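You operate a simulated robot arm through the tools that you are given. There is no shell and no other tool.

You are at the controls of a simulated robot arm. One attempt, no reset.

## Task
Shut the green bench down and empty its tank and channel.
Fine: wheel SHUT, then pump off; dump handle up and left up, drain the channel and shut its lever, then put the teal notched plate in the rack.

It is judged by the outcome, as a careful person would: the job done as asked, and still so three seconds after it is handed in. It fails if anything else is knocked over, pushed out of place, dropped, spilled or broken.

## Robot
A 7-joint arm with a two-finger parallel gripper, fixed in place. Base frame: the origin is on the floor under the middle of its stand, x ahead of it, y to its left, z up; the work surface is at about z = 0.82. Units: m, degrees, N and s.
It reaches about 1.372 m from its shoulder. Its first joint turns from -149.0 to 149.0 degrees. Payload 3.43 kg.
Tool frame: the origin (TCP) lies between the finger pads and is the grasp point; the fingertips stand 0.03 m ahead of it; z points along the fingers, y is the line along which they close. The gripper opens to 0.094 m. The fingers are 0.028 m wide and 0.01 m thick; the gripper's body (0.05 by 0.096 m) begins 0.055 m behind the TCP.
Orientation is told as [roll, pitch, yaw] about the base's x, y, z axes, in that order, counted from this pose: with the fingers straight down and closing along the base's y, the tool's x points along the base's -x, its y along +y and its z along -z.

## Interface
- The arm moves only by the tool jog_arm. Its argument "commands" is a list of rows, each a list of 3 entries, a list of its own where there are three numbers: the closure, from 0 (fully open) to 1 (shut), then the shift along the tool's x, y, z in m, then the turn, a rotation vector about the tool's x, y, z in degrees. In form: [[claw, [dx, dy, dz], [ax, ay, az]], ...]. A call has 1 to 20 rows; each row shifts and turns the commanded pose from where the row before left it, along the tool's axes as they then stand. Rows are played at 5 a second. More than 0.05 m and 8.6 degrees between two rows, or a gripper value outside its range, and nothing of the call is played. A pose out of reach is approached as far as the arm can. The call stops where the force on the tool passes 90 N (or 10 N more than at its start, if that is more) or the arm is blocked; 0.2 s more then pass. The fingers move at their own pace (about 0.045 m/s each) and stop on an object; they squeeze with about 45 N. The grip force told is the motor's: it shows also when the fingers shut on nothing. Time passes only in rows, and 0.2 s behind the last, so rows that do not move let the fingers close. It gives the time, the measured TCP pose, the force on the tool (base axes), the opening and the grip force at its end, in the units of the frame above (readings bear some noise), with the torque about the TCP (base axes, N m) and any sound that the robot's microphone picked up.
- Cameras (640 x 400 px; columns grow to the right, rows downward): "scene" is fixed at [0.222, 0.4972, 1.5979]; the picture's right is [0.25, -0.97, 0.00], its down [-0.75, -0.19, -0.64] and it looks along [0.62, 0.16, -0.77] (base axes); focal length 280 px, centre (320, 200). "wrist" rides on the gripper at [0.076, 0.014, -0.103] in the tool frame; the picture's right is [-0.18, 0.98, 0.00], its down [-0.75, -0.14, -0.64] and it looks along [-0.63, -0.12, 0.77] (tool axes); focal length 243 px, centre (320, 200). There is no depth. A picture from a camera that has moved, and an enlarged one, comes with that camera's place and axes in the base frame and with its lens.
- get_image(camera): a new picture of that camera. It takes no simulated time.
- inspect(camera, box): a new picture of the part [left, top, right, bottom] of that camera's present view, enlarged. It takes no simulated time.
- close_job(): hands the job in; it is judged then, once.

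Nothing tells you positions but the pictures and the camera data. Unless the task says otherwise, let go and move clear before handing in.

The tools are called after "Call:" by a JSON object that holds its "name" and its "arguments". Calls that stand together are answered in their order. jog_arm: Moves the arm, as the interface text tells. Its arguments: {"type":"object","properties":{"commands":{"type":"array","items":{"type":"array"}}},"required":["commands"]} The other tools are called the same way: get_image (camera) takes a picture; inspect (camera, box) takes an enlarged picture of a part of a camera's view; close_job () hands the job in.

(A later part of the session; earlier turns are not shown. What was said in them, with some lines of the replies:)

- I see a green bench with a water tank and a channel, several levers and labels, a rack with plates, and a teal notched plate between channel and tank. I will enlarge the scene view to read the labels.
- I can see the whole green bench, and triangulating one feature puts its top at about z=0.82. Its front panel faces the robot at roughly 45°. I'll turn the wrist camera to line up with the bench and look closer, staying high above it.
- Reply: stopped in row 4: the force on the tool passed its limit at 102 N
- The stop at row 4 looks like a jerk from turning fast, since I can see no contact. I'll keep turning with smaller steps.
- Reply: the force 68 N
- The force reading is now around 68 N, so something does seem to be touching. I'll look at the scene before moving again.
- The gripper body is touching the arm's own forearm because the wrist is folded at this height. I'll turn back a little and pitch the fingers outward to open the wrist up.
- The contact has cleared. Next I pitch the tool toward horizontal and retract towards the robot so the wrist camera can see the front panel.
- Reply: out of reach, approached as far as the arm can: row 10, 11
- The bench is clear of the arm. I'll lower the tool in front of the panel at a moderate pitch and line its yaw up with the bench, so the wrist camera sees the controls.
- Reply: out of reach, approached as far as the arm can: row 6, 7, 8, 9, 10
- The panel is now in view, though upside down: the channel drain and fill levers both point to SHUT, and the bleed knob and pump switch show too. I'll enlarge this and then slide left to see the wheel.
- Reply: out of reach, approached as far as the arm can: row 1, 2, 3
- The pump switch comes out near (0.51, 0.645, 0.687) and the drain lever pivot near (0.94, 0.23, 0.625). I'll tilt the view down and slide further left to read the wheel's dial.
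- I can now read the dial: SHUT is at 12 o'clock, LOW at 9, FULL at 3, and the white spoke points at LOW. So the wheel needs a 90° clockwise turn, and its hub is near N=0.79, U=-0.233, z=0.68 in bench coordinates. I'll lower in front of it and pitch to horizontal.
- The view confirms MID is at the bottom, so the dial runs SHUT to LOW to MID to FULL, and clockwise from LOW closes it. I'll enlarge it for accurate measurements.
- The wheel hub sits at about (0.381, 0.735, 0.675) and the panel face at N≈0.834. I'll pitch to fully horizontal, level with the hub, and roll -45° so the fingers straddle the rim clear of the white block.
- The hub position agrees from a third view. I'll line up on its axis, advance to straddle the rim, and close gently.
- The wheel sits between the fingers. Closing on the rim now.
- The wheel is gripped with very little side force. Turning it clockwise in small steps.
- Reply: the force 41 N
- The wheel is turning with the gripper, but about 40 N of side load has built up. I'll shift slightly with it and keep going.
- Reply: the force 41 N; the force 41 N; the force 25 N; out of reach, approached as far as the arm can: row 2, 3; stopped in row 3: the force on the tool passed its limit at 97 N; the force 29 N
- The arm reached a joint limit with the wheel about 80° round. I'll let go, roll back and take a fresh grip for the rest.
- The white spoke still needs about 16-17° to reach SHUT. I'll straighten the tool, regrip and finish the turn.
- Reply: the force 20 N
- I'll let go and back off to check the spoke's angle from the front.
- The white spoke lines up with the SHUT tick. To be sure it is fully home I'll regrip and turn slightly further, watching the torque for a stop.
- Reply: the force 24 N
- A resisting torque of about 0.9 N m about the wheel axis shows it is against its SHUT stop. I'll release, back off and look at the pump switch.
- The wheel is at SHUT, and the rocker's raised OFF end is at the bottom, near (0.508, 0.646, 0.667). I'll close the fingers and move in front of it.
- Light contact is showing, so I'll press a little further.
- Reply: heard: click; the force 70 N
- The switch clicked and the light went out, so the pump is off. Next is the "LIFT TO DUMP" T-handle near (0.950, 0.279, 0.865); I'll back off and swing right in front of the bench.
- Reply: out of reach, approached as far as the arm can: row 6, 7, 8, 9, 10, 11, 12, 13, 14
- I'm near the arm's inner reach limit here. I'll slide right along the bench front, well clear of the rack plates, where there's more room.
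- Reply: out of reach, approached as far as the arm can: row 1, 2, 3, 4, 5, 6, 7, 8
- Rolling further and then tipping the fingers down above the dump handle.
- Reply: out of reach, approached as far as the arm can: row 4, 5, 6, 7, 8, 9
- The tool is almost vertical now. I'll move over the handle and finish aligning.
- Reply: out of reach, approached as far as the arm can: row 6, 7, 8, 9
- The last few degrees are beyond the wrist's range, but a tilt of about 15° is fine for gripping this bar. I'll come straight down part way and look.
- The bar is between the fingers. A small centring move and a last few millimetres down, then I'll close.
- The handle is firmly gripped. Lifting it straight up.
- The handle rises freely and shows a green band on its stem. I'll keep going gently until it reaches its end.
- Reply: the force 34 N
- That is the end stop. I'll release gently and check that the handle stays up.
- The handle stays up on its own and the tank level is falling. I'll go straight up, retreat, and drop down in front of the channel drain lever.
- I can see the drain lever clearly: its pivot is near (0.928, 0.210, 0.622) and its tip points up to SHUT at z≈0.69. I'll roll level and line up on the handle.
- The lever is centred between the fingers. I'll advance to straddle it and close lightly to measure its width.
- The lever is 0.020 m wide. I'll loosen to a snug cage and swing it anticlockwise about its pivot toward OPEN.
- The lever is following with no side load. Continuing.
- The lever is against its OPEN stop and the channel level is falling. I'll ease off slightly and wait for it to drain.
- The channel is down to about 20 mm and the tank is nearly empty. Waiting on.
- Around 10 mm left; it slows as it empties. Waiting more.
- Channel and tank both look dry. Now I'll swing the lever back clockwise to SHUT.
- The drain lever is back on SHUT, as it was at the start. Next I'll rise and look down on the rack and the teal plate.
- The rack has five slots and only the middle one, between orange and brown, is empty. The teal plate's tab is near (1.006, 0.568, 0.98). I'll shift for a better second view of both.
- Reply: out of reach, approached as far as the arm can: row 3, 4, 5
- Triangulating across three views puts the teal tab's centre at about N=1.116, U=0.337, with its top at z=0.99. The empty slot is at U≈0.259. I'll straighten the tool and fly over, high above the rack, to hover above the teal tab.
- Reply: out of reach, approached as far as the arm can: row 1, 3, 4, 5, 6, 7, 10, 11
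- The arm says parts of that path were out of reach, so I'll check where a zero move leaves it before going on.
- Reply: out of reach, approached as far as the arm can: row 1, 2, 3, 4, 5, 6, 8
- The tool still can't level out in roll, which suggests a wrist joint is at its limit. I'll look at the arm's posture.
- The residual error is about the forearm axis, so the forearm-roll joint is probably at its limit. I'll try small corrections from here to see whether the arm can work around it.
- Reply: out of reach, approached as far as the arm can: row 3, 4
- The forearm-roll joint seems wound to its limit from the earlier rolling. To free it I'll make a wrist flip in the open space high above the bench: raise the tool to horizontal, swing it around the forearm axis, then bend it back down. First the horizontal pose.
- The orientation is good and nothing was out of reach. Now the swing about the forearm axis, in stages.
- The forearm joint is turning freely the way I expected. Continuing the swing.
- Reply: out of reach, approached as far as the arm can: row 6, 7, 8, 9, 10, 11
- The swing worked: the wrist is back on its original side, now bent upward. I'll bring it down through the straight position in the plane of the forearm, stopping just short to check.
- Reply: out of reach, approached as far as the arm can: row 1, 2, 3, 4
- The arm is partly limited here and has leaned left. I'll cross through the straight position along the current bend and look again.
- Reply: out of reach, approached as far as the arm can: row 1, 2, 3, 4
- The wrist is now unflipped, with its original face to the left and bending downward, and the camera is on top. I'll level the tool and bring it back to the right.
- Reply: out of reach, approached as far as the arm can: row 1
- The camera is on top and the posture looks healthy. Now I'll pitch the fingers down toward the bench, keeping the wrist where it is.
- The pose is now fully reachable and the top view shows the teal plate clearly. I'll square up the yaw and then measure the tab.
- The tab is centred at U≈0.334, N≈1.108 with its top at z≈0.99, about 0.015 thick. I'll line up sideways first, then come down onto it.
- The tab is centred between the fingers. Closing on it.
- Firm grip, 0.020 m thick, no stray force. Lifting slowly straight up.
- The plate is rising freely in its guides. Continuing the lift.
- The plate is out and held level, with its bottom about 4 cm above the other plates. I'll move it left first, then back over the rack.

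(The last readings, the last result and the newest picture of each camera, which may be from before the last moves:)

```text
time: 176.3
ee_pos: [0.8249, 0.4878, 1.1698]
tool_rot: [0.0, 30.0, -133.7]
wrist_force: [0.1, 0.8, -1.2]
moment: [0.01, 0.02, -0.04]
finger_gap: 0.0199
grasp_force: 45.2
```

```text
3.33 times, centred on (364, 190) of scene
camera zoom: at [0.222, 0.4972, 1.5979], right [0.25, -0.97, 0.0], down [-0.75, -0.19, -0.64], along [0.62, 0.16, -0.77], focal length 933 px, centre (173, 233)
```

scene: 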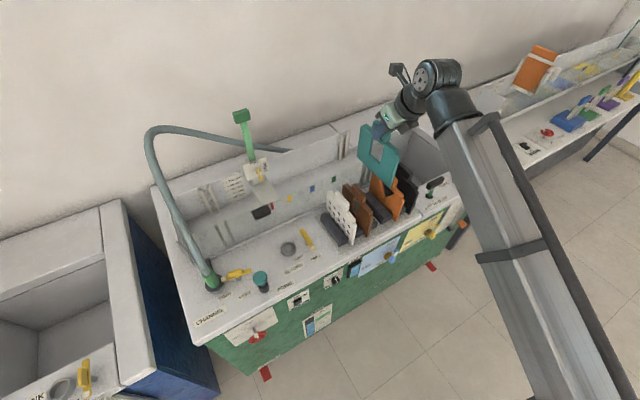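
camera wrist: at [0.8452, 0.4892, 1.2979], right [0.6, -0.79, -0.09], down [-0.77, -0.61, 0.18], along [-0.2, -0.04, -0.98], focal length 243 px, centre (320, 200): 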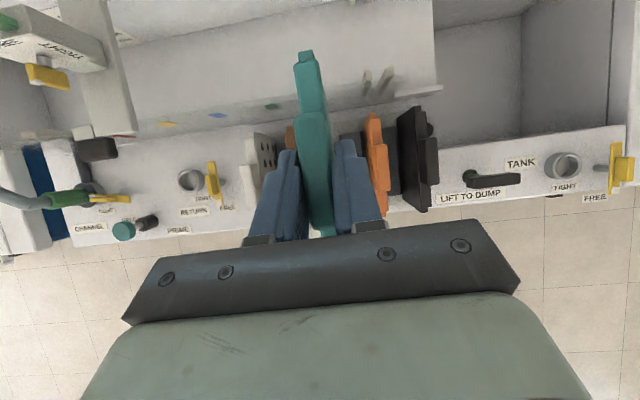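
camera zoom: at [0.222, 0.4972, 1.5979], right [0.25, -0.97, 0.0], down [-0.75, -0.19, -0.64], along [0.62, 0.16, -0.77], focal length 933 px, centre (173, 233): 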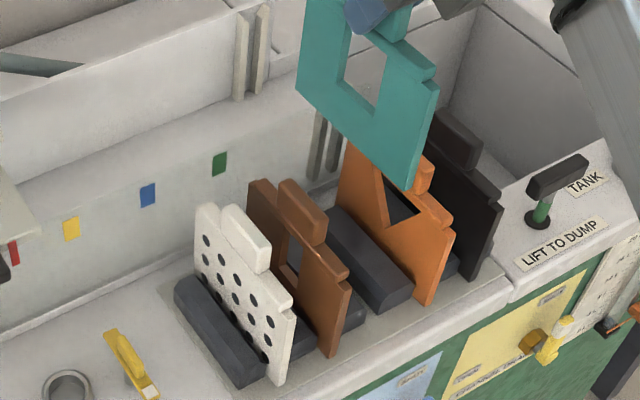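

Call:
{"name": "inspect", "arguments": {"camera": "wrist", "box": [230, 80, 450, 220]}}

Call:
{"name": "inspect", "arguments": {"camera": "wrist", "box": [320, 90, 450, 220]}}

```text
2.86 times, centred on (340, 150) of wrist
camera zoom: at [0.8452, 0.4892, 1.2979], right [0.6, -0.79, -0.09], down [-0.77, -0.61, 0.18], along [-0.2, -0.04, -0.98], focal length 693 px, centre (263, 343)
```

zoom: 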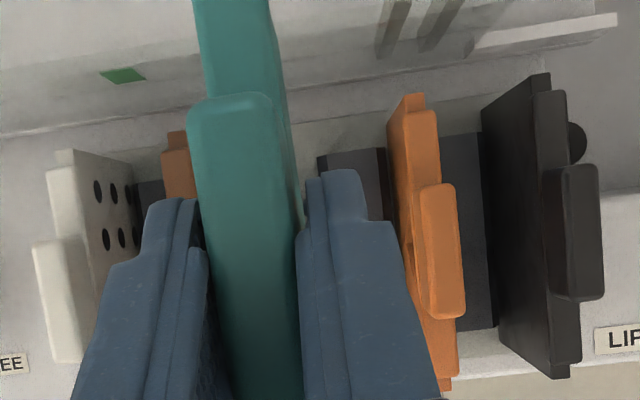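

```text
3.08 times, centred on (385, 155) of wrist
camera zoom: at [0.8452, 0.4892, 1.2979], right [0.6, -0.79, -0.09], down [-0.77, -0.61, 0.18], along [-0.2, -0.04, -0.98], focal length 746 px, centre (120, 338)
```

zoom: 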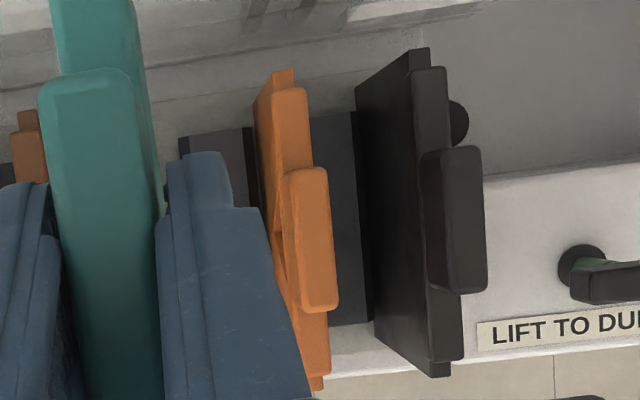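

Using the top view, the rack slots are 0.061 m apart and the middle one is at U≈0.260. The neighbours' tabs are centred at N≈0.915, so the plate needs to come back about 0.016 m. I'll check the plate's verticality in the scene view.

Call:
{"name": "inspect", "arguments": {"camera": "scene", "box": [340, 120, 440, 230]}}

Call:
{"name": "inspect", "arguments": {"camera": "scene", "box": [350, 125, 414, 190]}}

```text
3.64 times, centred on (390, 175) of scene
camera zoom: at [0.222, 0.4972, 1.5979], right [0.25, -0.97, 0.0], down [-0.75, -0.19, -0.64], along [0.62, 0.16, -0.77], focal length 1018 px, centre (66, 291)
```

zoom: 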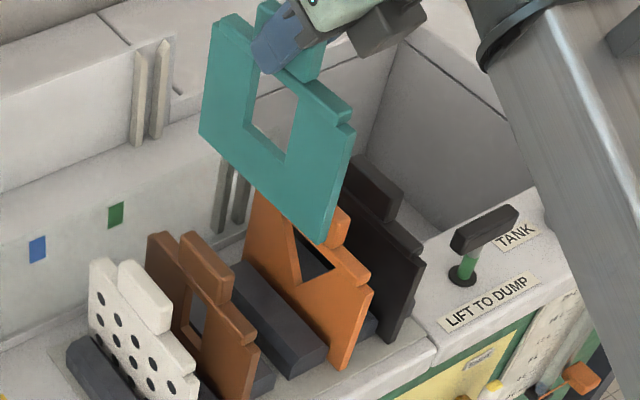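

```text
6.15 times, centred on (382, 158) of scene
camera zoom: at [0.222, 0.4972, 1.5979], right [0.25, -0.97, 0.0], down [-0.75, -0.19, -0.64], along [0.62, 0.16, -0.77], focal length 1722 px, centre (-62, 462)
```

zoom: 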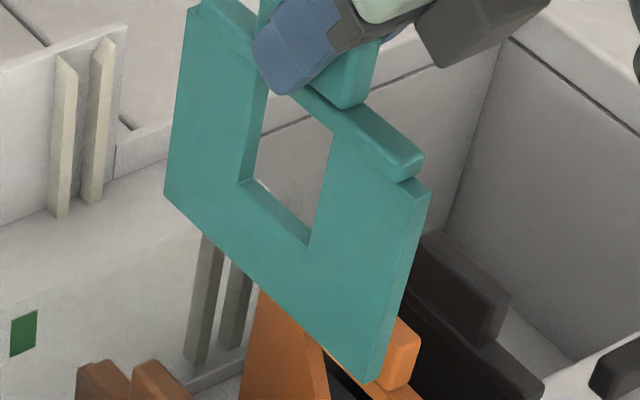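

Call:
{"name": "inspect", "arguments": {"camera": "scene", "box": [360, 160, 424, 225]}}

Call:
{"name": "inspect", "arguments": {"camera": "scene", "box": [320, 175, 384, 240]}}

```text
6.15 times, centred on (392, 192) of scene
camera zoom: at [0.222, 0.4972, 1.5979], right [0.25, -0.97, 0.0], down [-0.75, -0.19, -0.64], along [0.62, 0.16, -0.77], focal length 1722 px, centre (-123, 246)
```

zoom: 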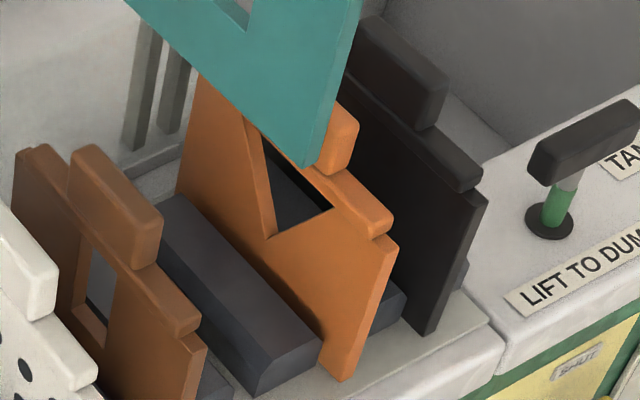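

```text
6.15 times, centred on (352, 208) of scene
camera zoom: at [0.222, 0.4972, 1.5979], right [0.25, -0.97, 0.0], down [-0.75, -0.19, -0.64], along [0.62, 0.16, -0.77], focal length 1722 px, centre (123, 154)
```

zoom: 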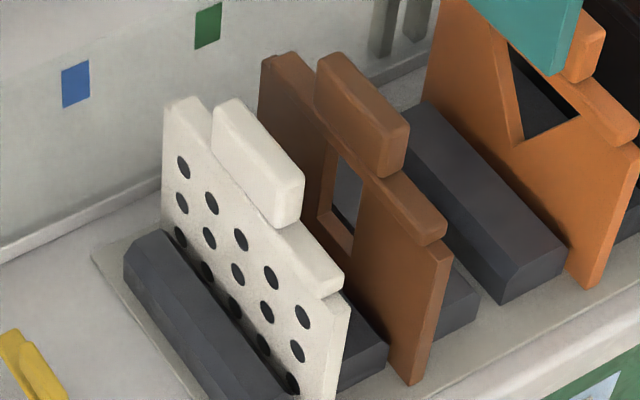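

The plate hangs as upright as its neighbours. But the tabs' near and far ends hint that the rack is turned about 2° from my assumed bench angle, so I'll measure the bench direction from long edges in this top view.

Call:
{"name": "inspect", "arguments": {"camera": "wrist", "box": [430, 130, 640, 230]}}

Call:
{"name": "inspect", "arguments": {"camera": "wrist", "box": [40, 150, 250, 270]}}

Call:
{"name": "inspect", "arguments": {"camera": "wrist", "box": [100, 0, 640, 140]}}

```text
3.05 times, centred on (535, 180) of wrist
camera zoom: at [0.8452, 0.4892, 1.2979], right [0.6, -0.79, -0.09], down [-0.77, -0.61, 0.18], along [-0.2, -0.04, -0.98], focal length 739 px, centre (-335, 261)
```

zoom: 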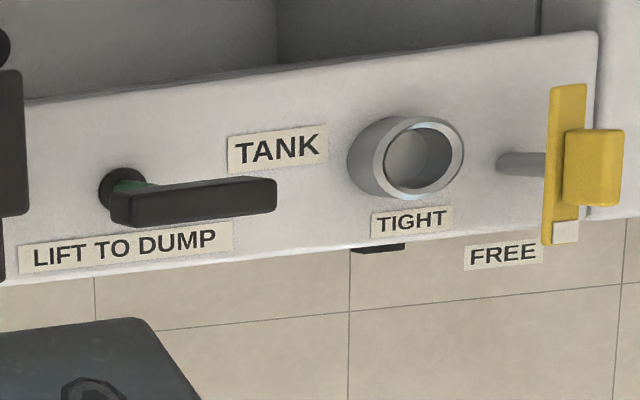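

```text
3.05 times, centred on (145, 210) of wrist
camera zoom: at [0.8452, 0.4892, 1.2979], right [0.6, -0.79, -0.09], down [-0.77, -0.61, 0.18], along [-0.2, -0.04, -0.98], focal length 739 px, centre (853, 170)
```

zoom: 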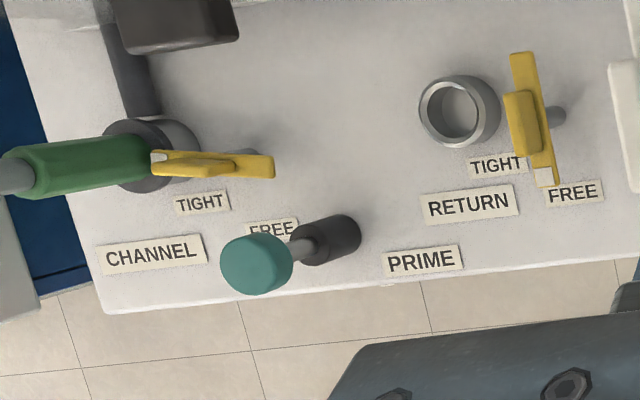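

```text
1.19 times, centred on (370, 70) of wrist
camera zoom: at [0.8452, 0.4892, 1.2979], right [0.6, -0.79, -0.09], down [-0.77, -0.61, 0.18], along [-0.2, -0.04, -0.98], focal length 288 px, centre (261, 354)
```

zoom: 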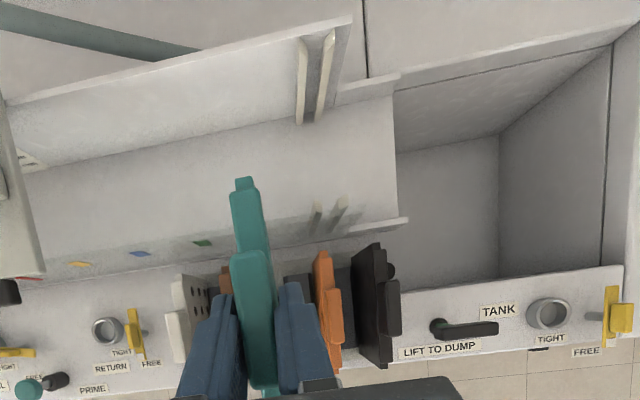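

The bench's front edge gives a yaw of 45.0°, not 46.3°, so the plate should be turned about 1.3° clockwise. I'll zoom on the held tab to confirm its own angle.

Call:
{"name": "inspect", "arguments": {"camera": "wrist", "box": [270, 40, 370, 140]}}

Call:
{"name": "inspect", "arguments": {"camera": "wrist", "box": [270, 140, 370, 240]}}

```text
4.00 times, centred on (320, 90) of wrist
camera zoom: at [0.8452, 0.4892, 1.2979], right [0.6, -0.79, -0.09], down [-0.77, -0.61, 0.18], along [-0.2, -0.04, -0.98], focal length 970 px, centre (320, 640)
```

zoom: 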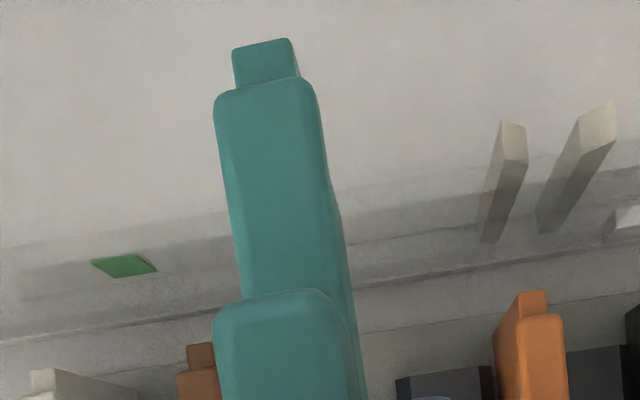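

```text
4.00 times, centred on (320, 190) of wrist
camera zoom: at [0.8452, 0.4892, 1.2979], right [0.6, -0.79, -0.09], down [-0.77, -0.61, 0.18], along [-0.2, -0.04, -0.98], focal length 970 px, centre (320, 240)
```

zoom: 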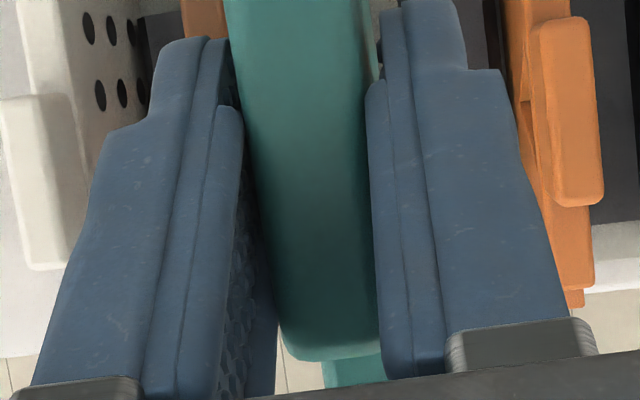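

Everything agrees: rack axis at 45.0°, slot centre at U'≈0.2405, and the plate is held at about 46.3°. I'll turn the plate by -1.3°, make the small shifts, and lower part way.

Call:
{"name": "jog_arm", "arguments": {"commands": [[1, [0, 0, 0], [-0.65, 0, 1.126]], [1, [-0.0121, 0.002, -0.007], [0, 0, 0]], [1, [0, 0, 0], [0, 0, 0]], [1, [-0.0075, 0, 0.013], [0, 0, 0]], [1, [-0.0125, 0, 0.02165], [0, 0, 0]], [1, [-0.0125, 0, 0.02165], [0, 0, 0]], [1, [-0.01, 0, 0.0173], [0, 0, 0]], [1, [0, 0, 0], [0, 0, 0]]]}}

Call:
{"name": "get_image", "arguments": {"camera": "wrist"}}

Call:
{"name": "inspect", "arguments": {"camera": "scene", "box": [330, 130, 430, 240]}}

```text
time: 178.1
ee_pos: [0.8165, 0.4767, 1.0888]
tool_rot: [0.0, 29.9, -135.0]
wrist_force: [-0.4, 0.1, -2.3]
moment: [0.01, 0.06, 0.01]
finger_gap: 0.0201
grasp_force: 45.3
```

```text
taken
camera wrist: at [0.8383, 0.4769, 1.216], right [0.58, -0.81, -0.09], down [-0.79, -0.59, 0.18], along [-0.2, -0.03, -0.98], focal length 243 px, centre (320, 200)
```

wrist: 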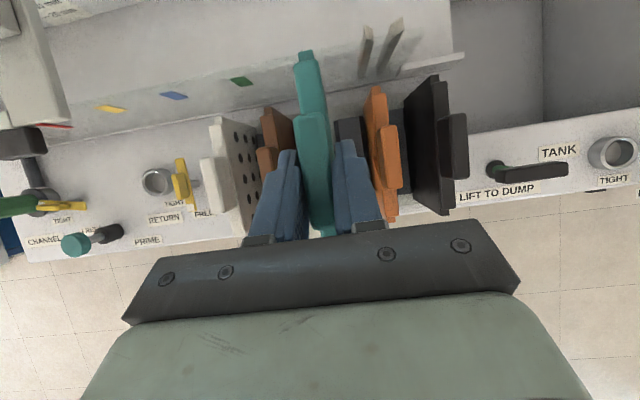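

```text
3.64 times, centred on (380, 185) of scene
camera zoom: at [0.222, 0.4972, 1.5979], right [0.25, -0.97, 0.0], down [-0.75, -0.19, -0.64], along [0.62, 0.16, -0.77], focal length 1018 px, centre (102, 254)
```

zoom: 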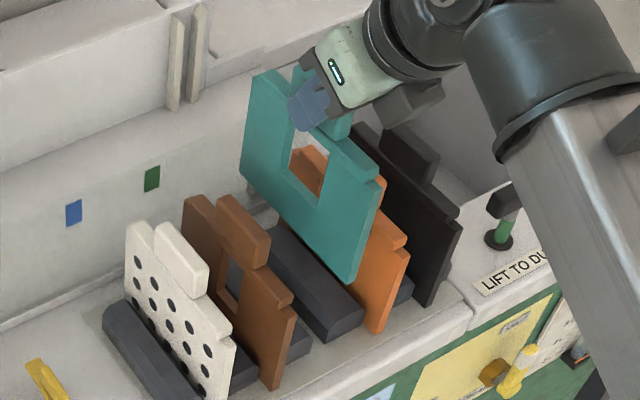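

Call:
{"name": "jog_arm", "arguments": {"commands": [[1, [-0.0075, 0, 0.013], [0, 0, 0]], [1, [-0.0075, 0, 0.013], [0, 0, 0]], [1, [-0.0075, 0, 0.013], [0, 0, 0]], [1, [0, 0, 0], [0, 0, 0]]]}}

Call:
{"name": "get_image", "arguments": {"camera": "wrist"}}

Call:
{"name": "inspect", "arguments": {"camera": "scene", "box": [330, 150, 420, 230]}}

```text
time: 179.1
ee_pos: [0.8178, 0.4758, 1.0419]
tool_rot: [-0.1, 30.1, -134.9]
wrist_force: [-0.4, -0.1, -2.2]
moment: [-0.02, 0.01, -0.02]
finger_gap: 0.02
grasp_force: 44.6
```

```text
taken
camera wrist: at [0.8385, 0.4766, 1.1713], right [0.58, -0.81, -0.09], down [-0.79, -0.59, 0.18], along [-0.2, -0.03, -0.98], focal length 243 px, centre (320, 200)
```

wrist: 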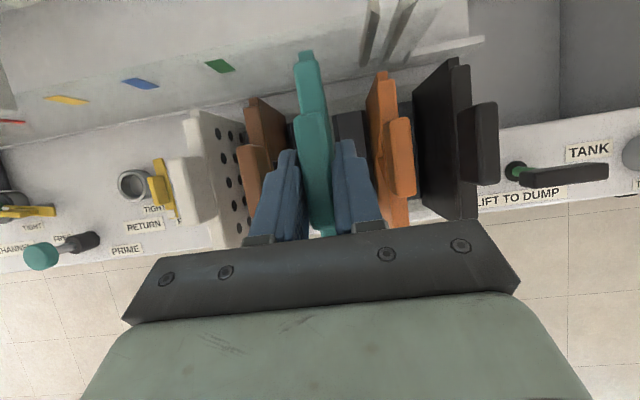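

```text
5.00 times, centred on (375, 190) of scene
camera zoom: at [0.222, 0.4972, 1.5979], right [0.25, -0.97, 0.0], down [-0.75, -0.19, -0.64], along [0.62, 0.16, -0.77], focal length 1400 px, centre (45, 250)
```

zoom: 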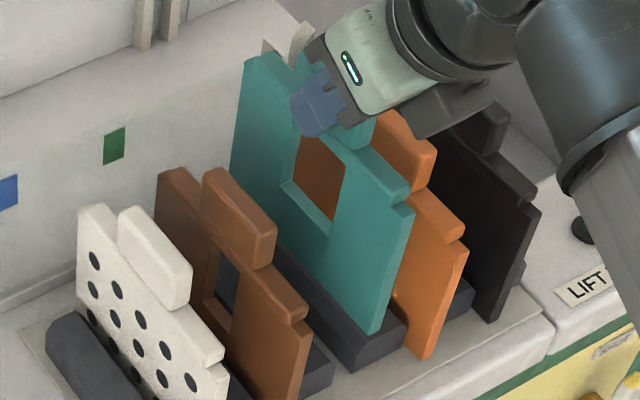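

Call:
{"name": "jog_arm", "arguments": {"commands": [[1, [-0.005, 0, 0.00866], [0, 0, 0]], [1, [-0.005, 0, 0.00866], [0, 0, 0]], [1, [0, 0, 0], [0, 0, 0]]]}}

Call:
{"name": "inspect", "arguments": {"camera": "wrist", "box": [230, 20, 450, 160]}}

Call:
{"name": "inspect", "arguments": {"camera": "scene", "box": [330, 150, 420, 230]}}

```text
time: 179.9
ee_pos: [0.8168, 0.4766, 1.0238]
tool_rot: [0.0, 29.9, -135.0]
wrist_force: [0.3, 0.6, -2.0]
moment: [-0.02, 0.04, -0.01]
finger_gap: 0.02
grasp_force: 45.6
```

```text
2.86 times, centred on (340, 90) of wrist
camera zoom: at [0.8378, 0.4772, 1.1514], right [0.58, -0.81, -0.09], down [-0.79, -0.59, 0.18], along [-0.2, -0.03, -0.98], focal length 693 px, centre (263, 514)
```

zoom: 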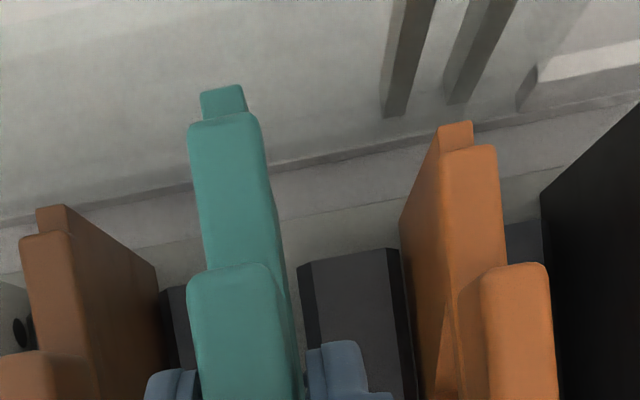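

```text
5.00 times, centred on (375, 190) of scene
camera zoom: at [0.222, 0.4972, 1.5979], right [0.25, -0.97, 0.0], down [-0.75, -0.19, -0.64], along [0.62, 0.16, -0.77], focal length 1400 px, centre (45, 250)
```

zoom: 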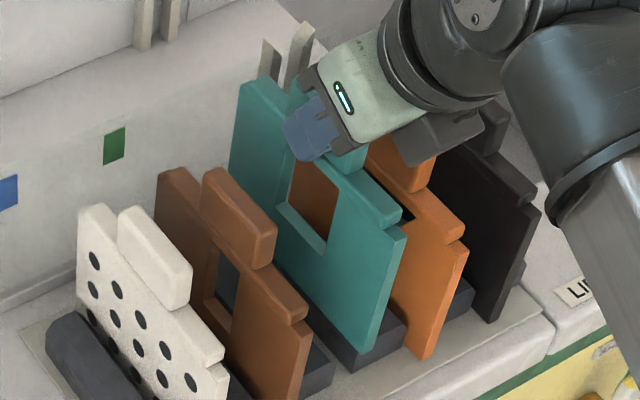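

The neighbouring blocks have 7 mm lead-in chamfers, and the slot centre computes to U'=0.2415, within 1 mm of the plate. Lowering on with small steps while watching the force.

Call:
{"name": "jog_arm", "arguments": {"commands": [[1, [-0.005, 0.0005, 0.00866], [0, 0, 0]], [1, [-0.004, 0, 0.00693], [0, 0, 0]], [1, [0, 0, 0], [0, 0, 0]]]}}

Call:
{"name": "jog_arm", "arguments": {"commands": [[1, [-0.003, 0, 0.0052], [0, 0, 0]], [1, [-0.003, 0, 0.0052], [0, 0, 0]], [1, [0, 0, 0], [0, 0, 0]]]}}

Call:
{"name": "inspect", "arguments": {"camera": "scene", "box": [330, 150, 420, 230]}}

```text
time: 180.7
ee_pos: [0.8174, 0.4759, 1.0069]
tool_rot: [0.0, 30.0, -134.9]
wrist_force: [0.1, 0.2, -2.3]
moment: [0.02, 0.02, -0.01]
finger_gap: 0.0201
grasp_force: 44.7
```

```text
time: 181.5
ee_pos: [0.8162, 0.4748, 0.9926]
tool_rot: [0.0, 30.1, -135.0]
wrist_force: [0.4, -0.6, -2.7]
moment: [0.01, 0.0, 0.02]
finger_gap: 0.0198
grasp_force: 44.9
```

```text
5.00 times, centred on (375, 190) of scene
camera zoom: at [0.222, 0.4972, 1.5979], right [0.25, -0.97, 0.0], down [-0.75, -0.19, -0.64], along [0.62, 0.16, -0.77], focal length 1400 px, centre (45, 250)
```

zoom: 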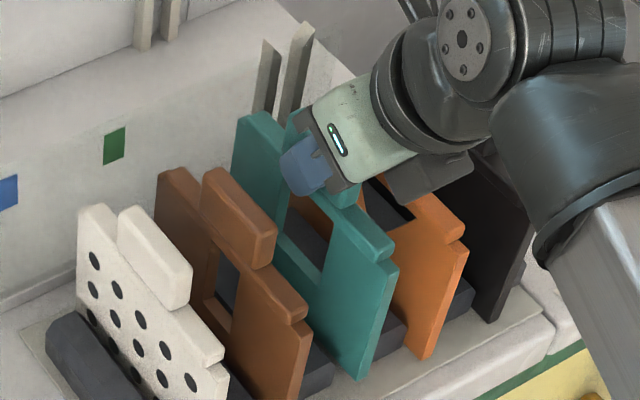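

Call:
{"name": "jog_arm", "arguments": {"commands": [[1, [-0.002, 0, 0.00346], [0, 0, 0]], [1, [-0.002, 0, 0.00346], [0, 0, 0]], [1, [0, 0, 0], [0, 0, 0]]]}}

Call:
{"name": "inspect", "arguments": {"camera": "scene", "box": [330, 160, 430, 240]}}

```text
time: 182.3
ee_pos: [0.8174, 0.4747, 0.9844]
tool_rot: [0.1, 30.0, -134.9]
wrist_force: [0.3, 0.1, -1.5]
moment: [-0.01, 0.01, 0.01]
finger_gap: 0.02
grasp_force: 45.0
```

```text
5.00 times, centred on (380, 200) of scene
camera zoom: at [0.222, 0.4972, 1.5979], right [0.25, -0.97, 0.0], down [-0.75, -0.19, -0.64], along [0.62, 0.16, -0.77], focal length 1400 px, centre (20, 200)
```

zoom: 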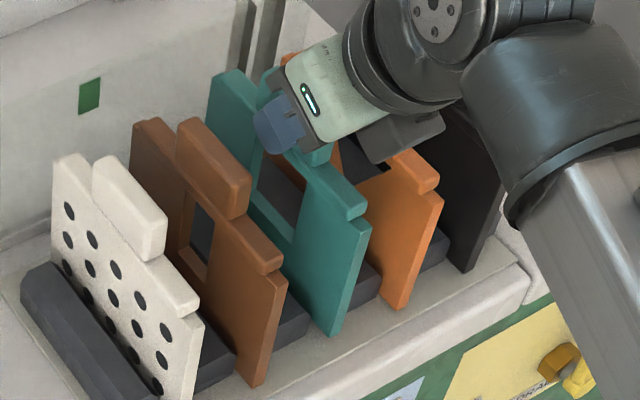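

About 9 mm still to go compared with its neighbours. Continuing gently.

Call:
{"name": "jog_arm", "arguments": {"commands": [[1, [-0.0015, 0, 0.0026], [0, 0, 0]], [1, [-0.0015, 0, 0.0026], [0, 0, 0]], [1, [0, 0, 0], [0, 0, 0]]]}}

Call:
{"name": "jog_arm", "arguments": {"commands": [[1, [-0.001, 0, 0.00173], [0, 0, 0]], [1, [-0.001, 0, 0.00173], [0, 0, 0]], [1, [0, 0, 0], [0, 0, 0]]]}}

Call:
{"name": "inspect", "arguments": {"camera": "scene", "box": [330, 160, 430, 240]}}

```text
time: 183.1
ee_pos: [0.8176, 0.4758, 0.9776]
tool_rot: [0.0, 30.1, -135.0]
wrist_force: [0.2, -1.5, -2.1]
moment: [-0.02, 0.0, 0.02]
finger_gap: 0.02
grasp_force: 45.1
```

```text
time: 183.9
ee_pos: [0.8187, 0.4769, 0.9755]
tool_rot: [-0.1, 30.1, -135.0]
wrist_force: [-0.9, 0.0, 8.1]
moment: [-0.41, 0.41, 0.0]
finger_gap: 0.0197
grasp_force: 44.8
```

```text
5.00 times, centred on (380, 200) of scene
camera zoom: at [0.222, 0.4972, 1.5979], right [0.25, -0.97, 0.0], down [-0.75, -0.19, -0.64], along [0.62, 0.16, -0.77], focal length 1400 px, centre (20, 200)
```

zoom: 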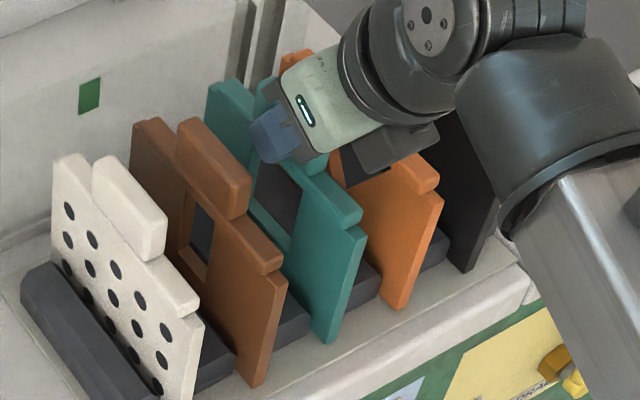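

The plate is seated; I feel about 8 N of support and its corner lines up with its neighbours. I'll open just enough to free the tab.

Call:
{"name": "jog_arm", "arguments": {"commands": [[1, [0.0005, 0, -0.00087], [0, 0, 0]], [0.75, [0, 0, 0], [0, 0, 0]], [0.65, [0, 0, 0], [0, 0, 0]], [0.58, [0, 0, 0], [0, 0, 0]], [0.58, [0, 0, 0], [0, 0, 0]]]}}

Call:
{"name": "get_image", "arguments": {"camera": "wrist"}}

Call:
{"name": "inspect", "arguments": {"camera": "scene", "box": [330, 160, 430, 240]}}

```text
time: 185.1
ee_pos: [0.8186, 0.4762, 0.9769]
tool_rot: [0.1, 30.0, -135.0]
wrist_force: [0.2, 0.2, 0.7]
moment: [-0.03, 0.0, -0.01]
finger_gap: 0.0396
grasp_force: 0.1
```

```text
taken
camera wrist: at [0.8396, 0.477, 1.1048], right [0.58, -0.81, -0.09], down [-0.79, -0.59, 0.18], along [-0.2, -0.03, -0.98], focal length 243 px, centre (320, 200)
```

wrist: 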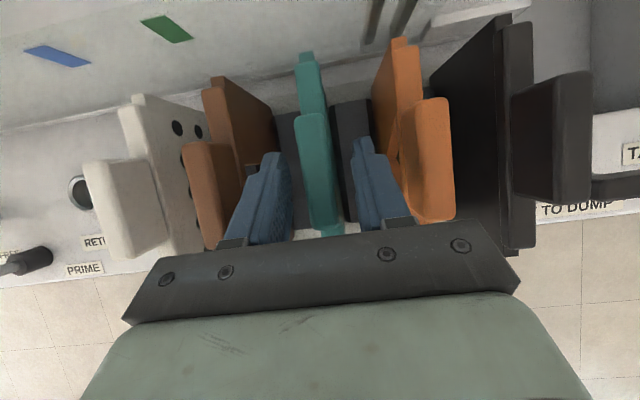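

```text
5.00 times, centred on (380, 200) of scene
camera zoom: at [0.222, 0.4972, 1.5979], right [0.25, -0.97, 0.0], down [-0.75, -0.19, -0.64], along [0.62, 0.16, -0.77], focal length 1400 px, centre (20, 200)
```

zoom: 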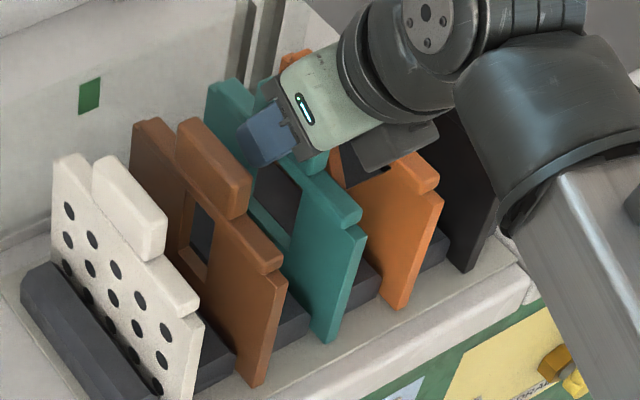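

The tab is free and the plate stands in its slot. Retracting upward along the tool axis.

Call:
{"name": "jog_arm", "arguments": {"commands": [[0.58, [0.005, 0, -0.00866], [0, 0, 0]], [0.58, [0.0075, 0, -0.013], [0, 0, 0]], [0.58, [0.01, 0, -0.0173], [0, 0, 0]], [0.58, [0.015, 0, -0.026], [0, 0, 0]], [0.58, [0.015, 0, -0.026], [0, 0, 0]], [0.58, [0.015, 0, -0.026], [0, 0, 0]], [0.58, [0.015, 0, -0.026], [0, 0, 0]], [0.58, [0, 0, 0], [0, 0, 0]]]}}

Call:
{"name": "get_image", "arguments": {"camera": "wrist"}}

Call:
{"name": "get_image", "arguments": {"camera": "scene"}}

```text
time: 186.9
ee_pos: [0.8186, 0.4731, 1.1394]
tool_rot: [0.0, 30.0, -135.1]
wrist_force: [-0.6, -1.6, 0.1]
moment: [0.01, 0.01, 0.01]
finger_gap: 0.0393
grasp_force: 0.0
```

```text
taken
camera wrist: at [0.8395, 0.4753, 1.2677], right [0.58, -0.81, -0.09], down [-0.79, -0.59, 0.18], along [-0.2, -0.03, -0.98], focal length 243 px, centre (320, 200)
```

wrist: 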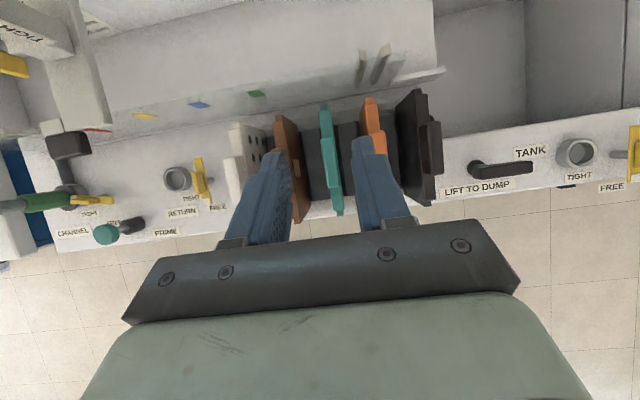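

```text
taken
```

scene: 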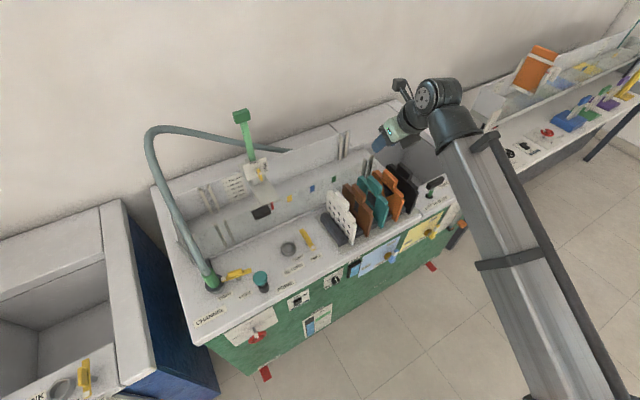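

The teal plate stands between orange and brown. I'll move the arm clear and inspect everything one last time.

Call:
{"name": "jog_arm", "arguments": {"commands": [[0.58, [0.0, 0, -0.02], [0, 0, 0]], [0.58, [0.0, 0, -0.035], [0, 0, 0]], [0.58, [0.0, 0.02, -0.035], [0, 0, 0]], [0.58, [0.0, 0.03, -0.035], [0, 0, 0]], [0.58, [0.0, 0.03, -0.02], [0, 0, 0]], [0.58, [0, 0.02, 0], [0, 0, 0]], [0.58, [0, 0, 0], [0, 0, 0]]]}}

Call:
{"name": "get_image", "arguments": {"camera": "scene"}}

Call:
{"name": "inspect", "arguments": {"camera": "scene", "box": [320, 150, 480, 250]}}

Call:
{"name": "inspect", "arguments": {"camera": "scene", "box": [200, 270, 360, 370]}}

Call:
{"name": "inspect", "arguments": {"camera": "scene", "box": [180, 120, 340, 220]}}

Call:
{"name": "inspect", "arguments": {"camera": "scene", "box": [330, 200, 490, 300]}}

Call:
{"name": "get_image", "arguments": {"camera": "wrist"}}

```text
time: 188.5
ee_pos: [0.8393, 0.3534, 1.2682]
tool_rot: [-0.1, 30.0, -135.1]
wrist_force: [0.3, 0.2, 0.2]
moment: [0.03, 0.01, -0.02]
finger_gap: 0.0392
grasp_force: 0.0
```

```text
taken
```

scene: 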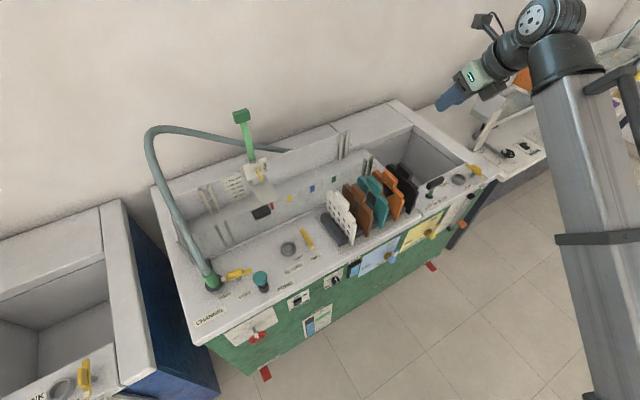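

```text
4.00 times, centred on (400, 200) of scene
camera zoom: at [0.222, 0.4972, 1.5979], right [0.25, -0.97, 0.0], down [-0.75, -0.19, -0.64], along [0.62, 0.16, -0.77], focal length 1120 px, centre (0, 200)
```

zoom: 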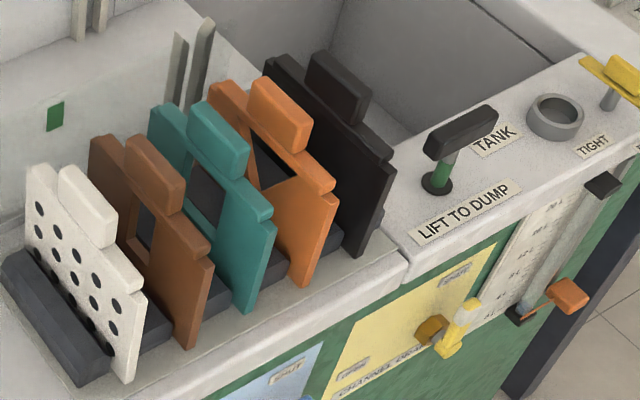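

```text
4.00 times, centred on (280, 320) of scene
camera zoom: at [0.222, 0.4972, 1.5979], right [0.25, -0.97, 0.0], down [-0.75, -0.19, -0.64], along [0.62, 0.16, -0.77], focal length 1120 px, centre (480, -280)
```

zoom: 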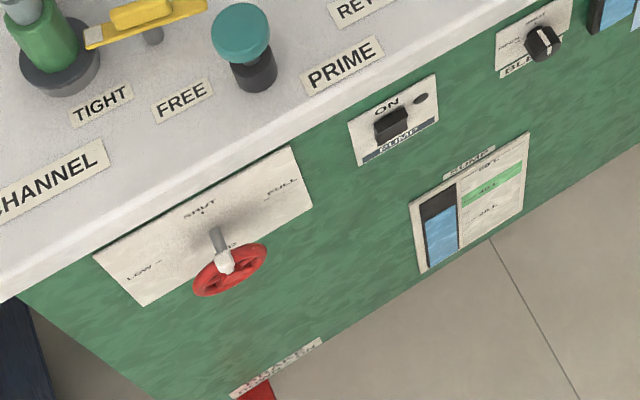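

```text
4.00 times, centred on (260, 170) of scene
camera zoom: at [0.222, 0.4972, 1.5979], right [0.25, -0.97, 0.0], down [-0.75, -0.19, -0.64], along [0.62, 0.16, -0.77], focal length 1120 px, centre (560, 320)
```

zoom: 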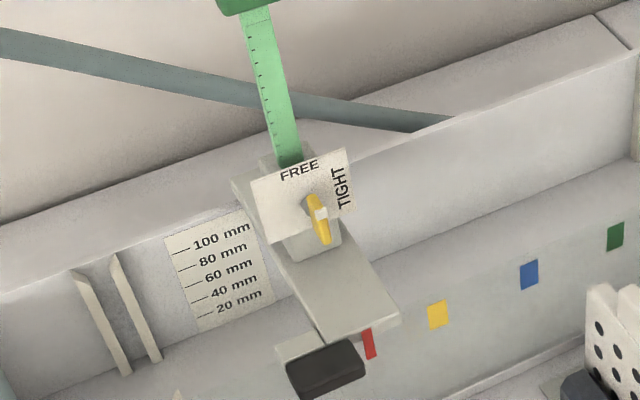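

```text
4.00 times, centred on (410, 250) of scene
camera zoom: at [0.222, 0.4972, 1.5979], right [0.25, -0.97, 0.0], down [-0.75, -0.19, -0.64], along [0.62, 0.16, -0.77], focal length 1120 px, centre (-40, 0)
```

zoom: 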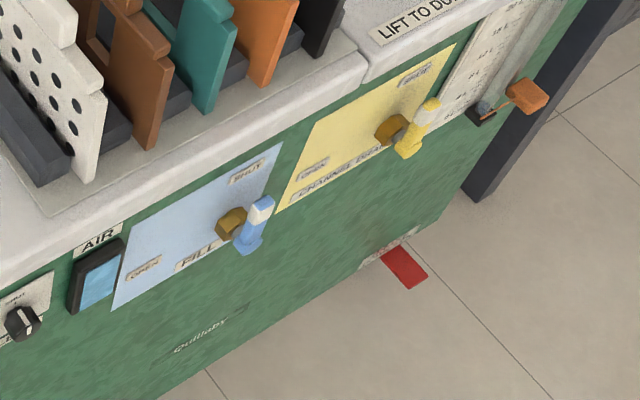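

```text
taken
camera wrist: at [0.8593, 0.3532, 1.3965], right [0.58, -0.81, -0.09], down [-0.79, -0.59, 0.18], along [-0.2, -0.03, -0.98], focal length 243 px, centre (320, 200)
```

wrist: 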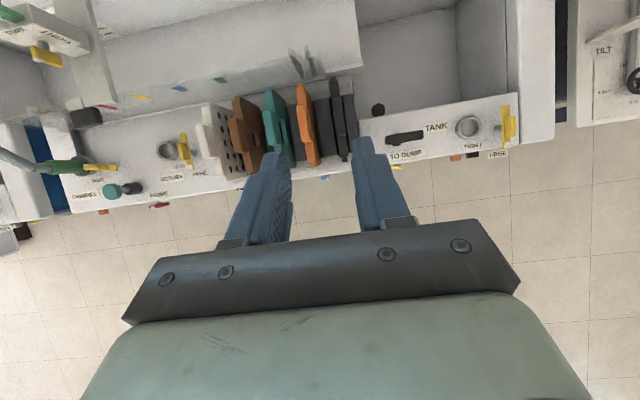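

The wheel is at SHUT, the pump light is off, and the dump handle is still up. Tank and channel are empty, the drain lever is on SHUT, and the teal plate is seated in the rack. The arm is clear, so I'm handing the job in.

Call:
{"name": "close_job", "arguments": {}}

```text
The job is handed in.
```

The green bench is shut down and its tank and channel are empty. I checked each item in the cameras just before handing in:

- **Wheel:** turned from LOW to SHUT, up against its stop, before I touched the pump.
- **Pump:** switched off; it clicked and its light went out.
- **Dump handle:** lifted to its stop and left up; the tank drained dry.
- **Channel drain:** opened until the channel was dry, then put back on SHUT.
- **Teal notched plate:** lifted out of the channel and seated in the one empty rack slot, between the orange and brown plates.

Nothing else on the bench looked moved or spilled. Early on, the gripper pressed against the arm's own forearm once; it did not touch the bench. The gripper has let go and is clear above the bench.
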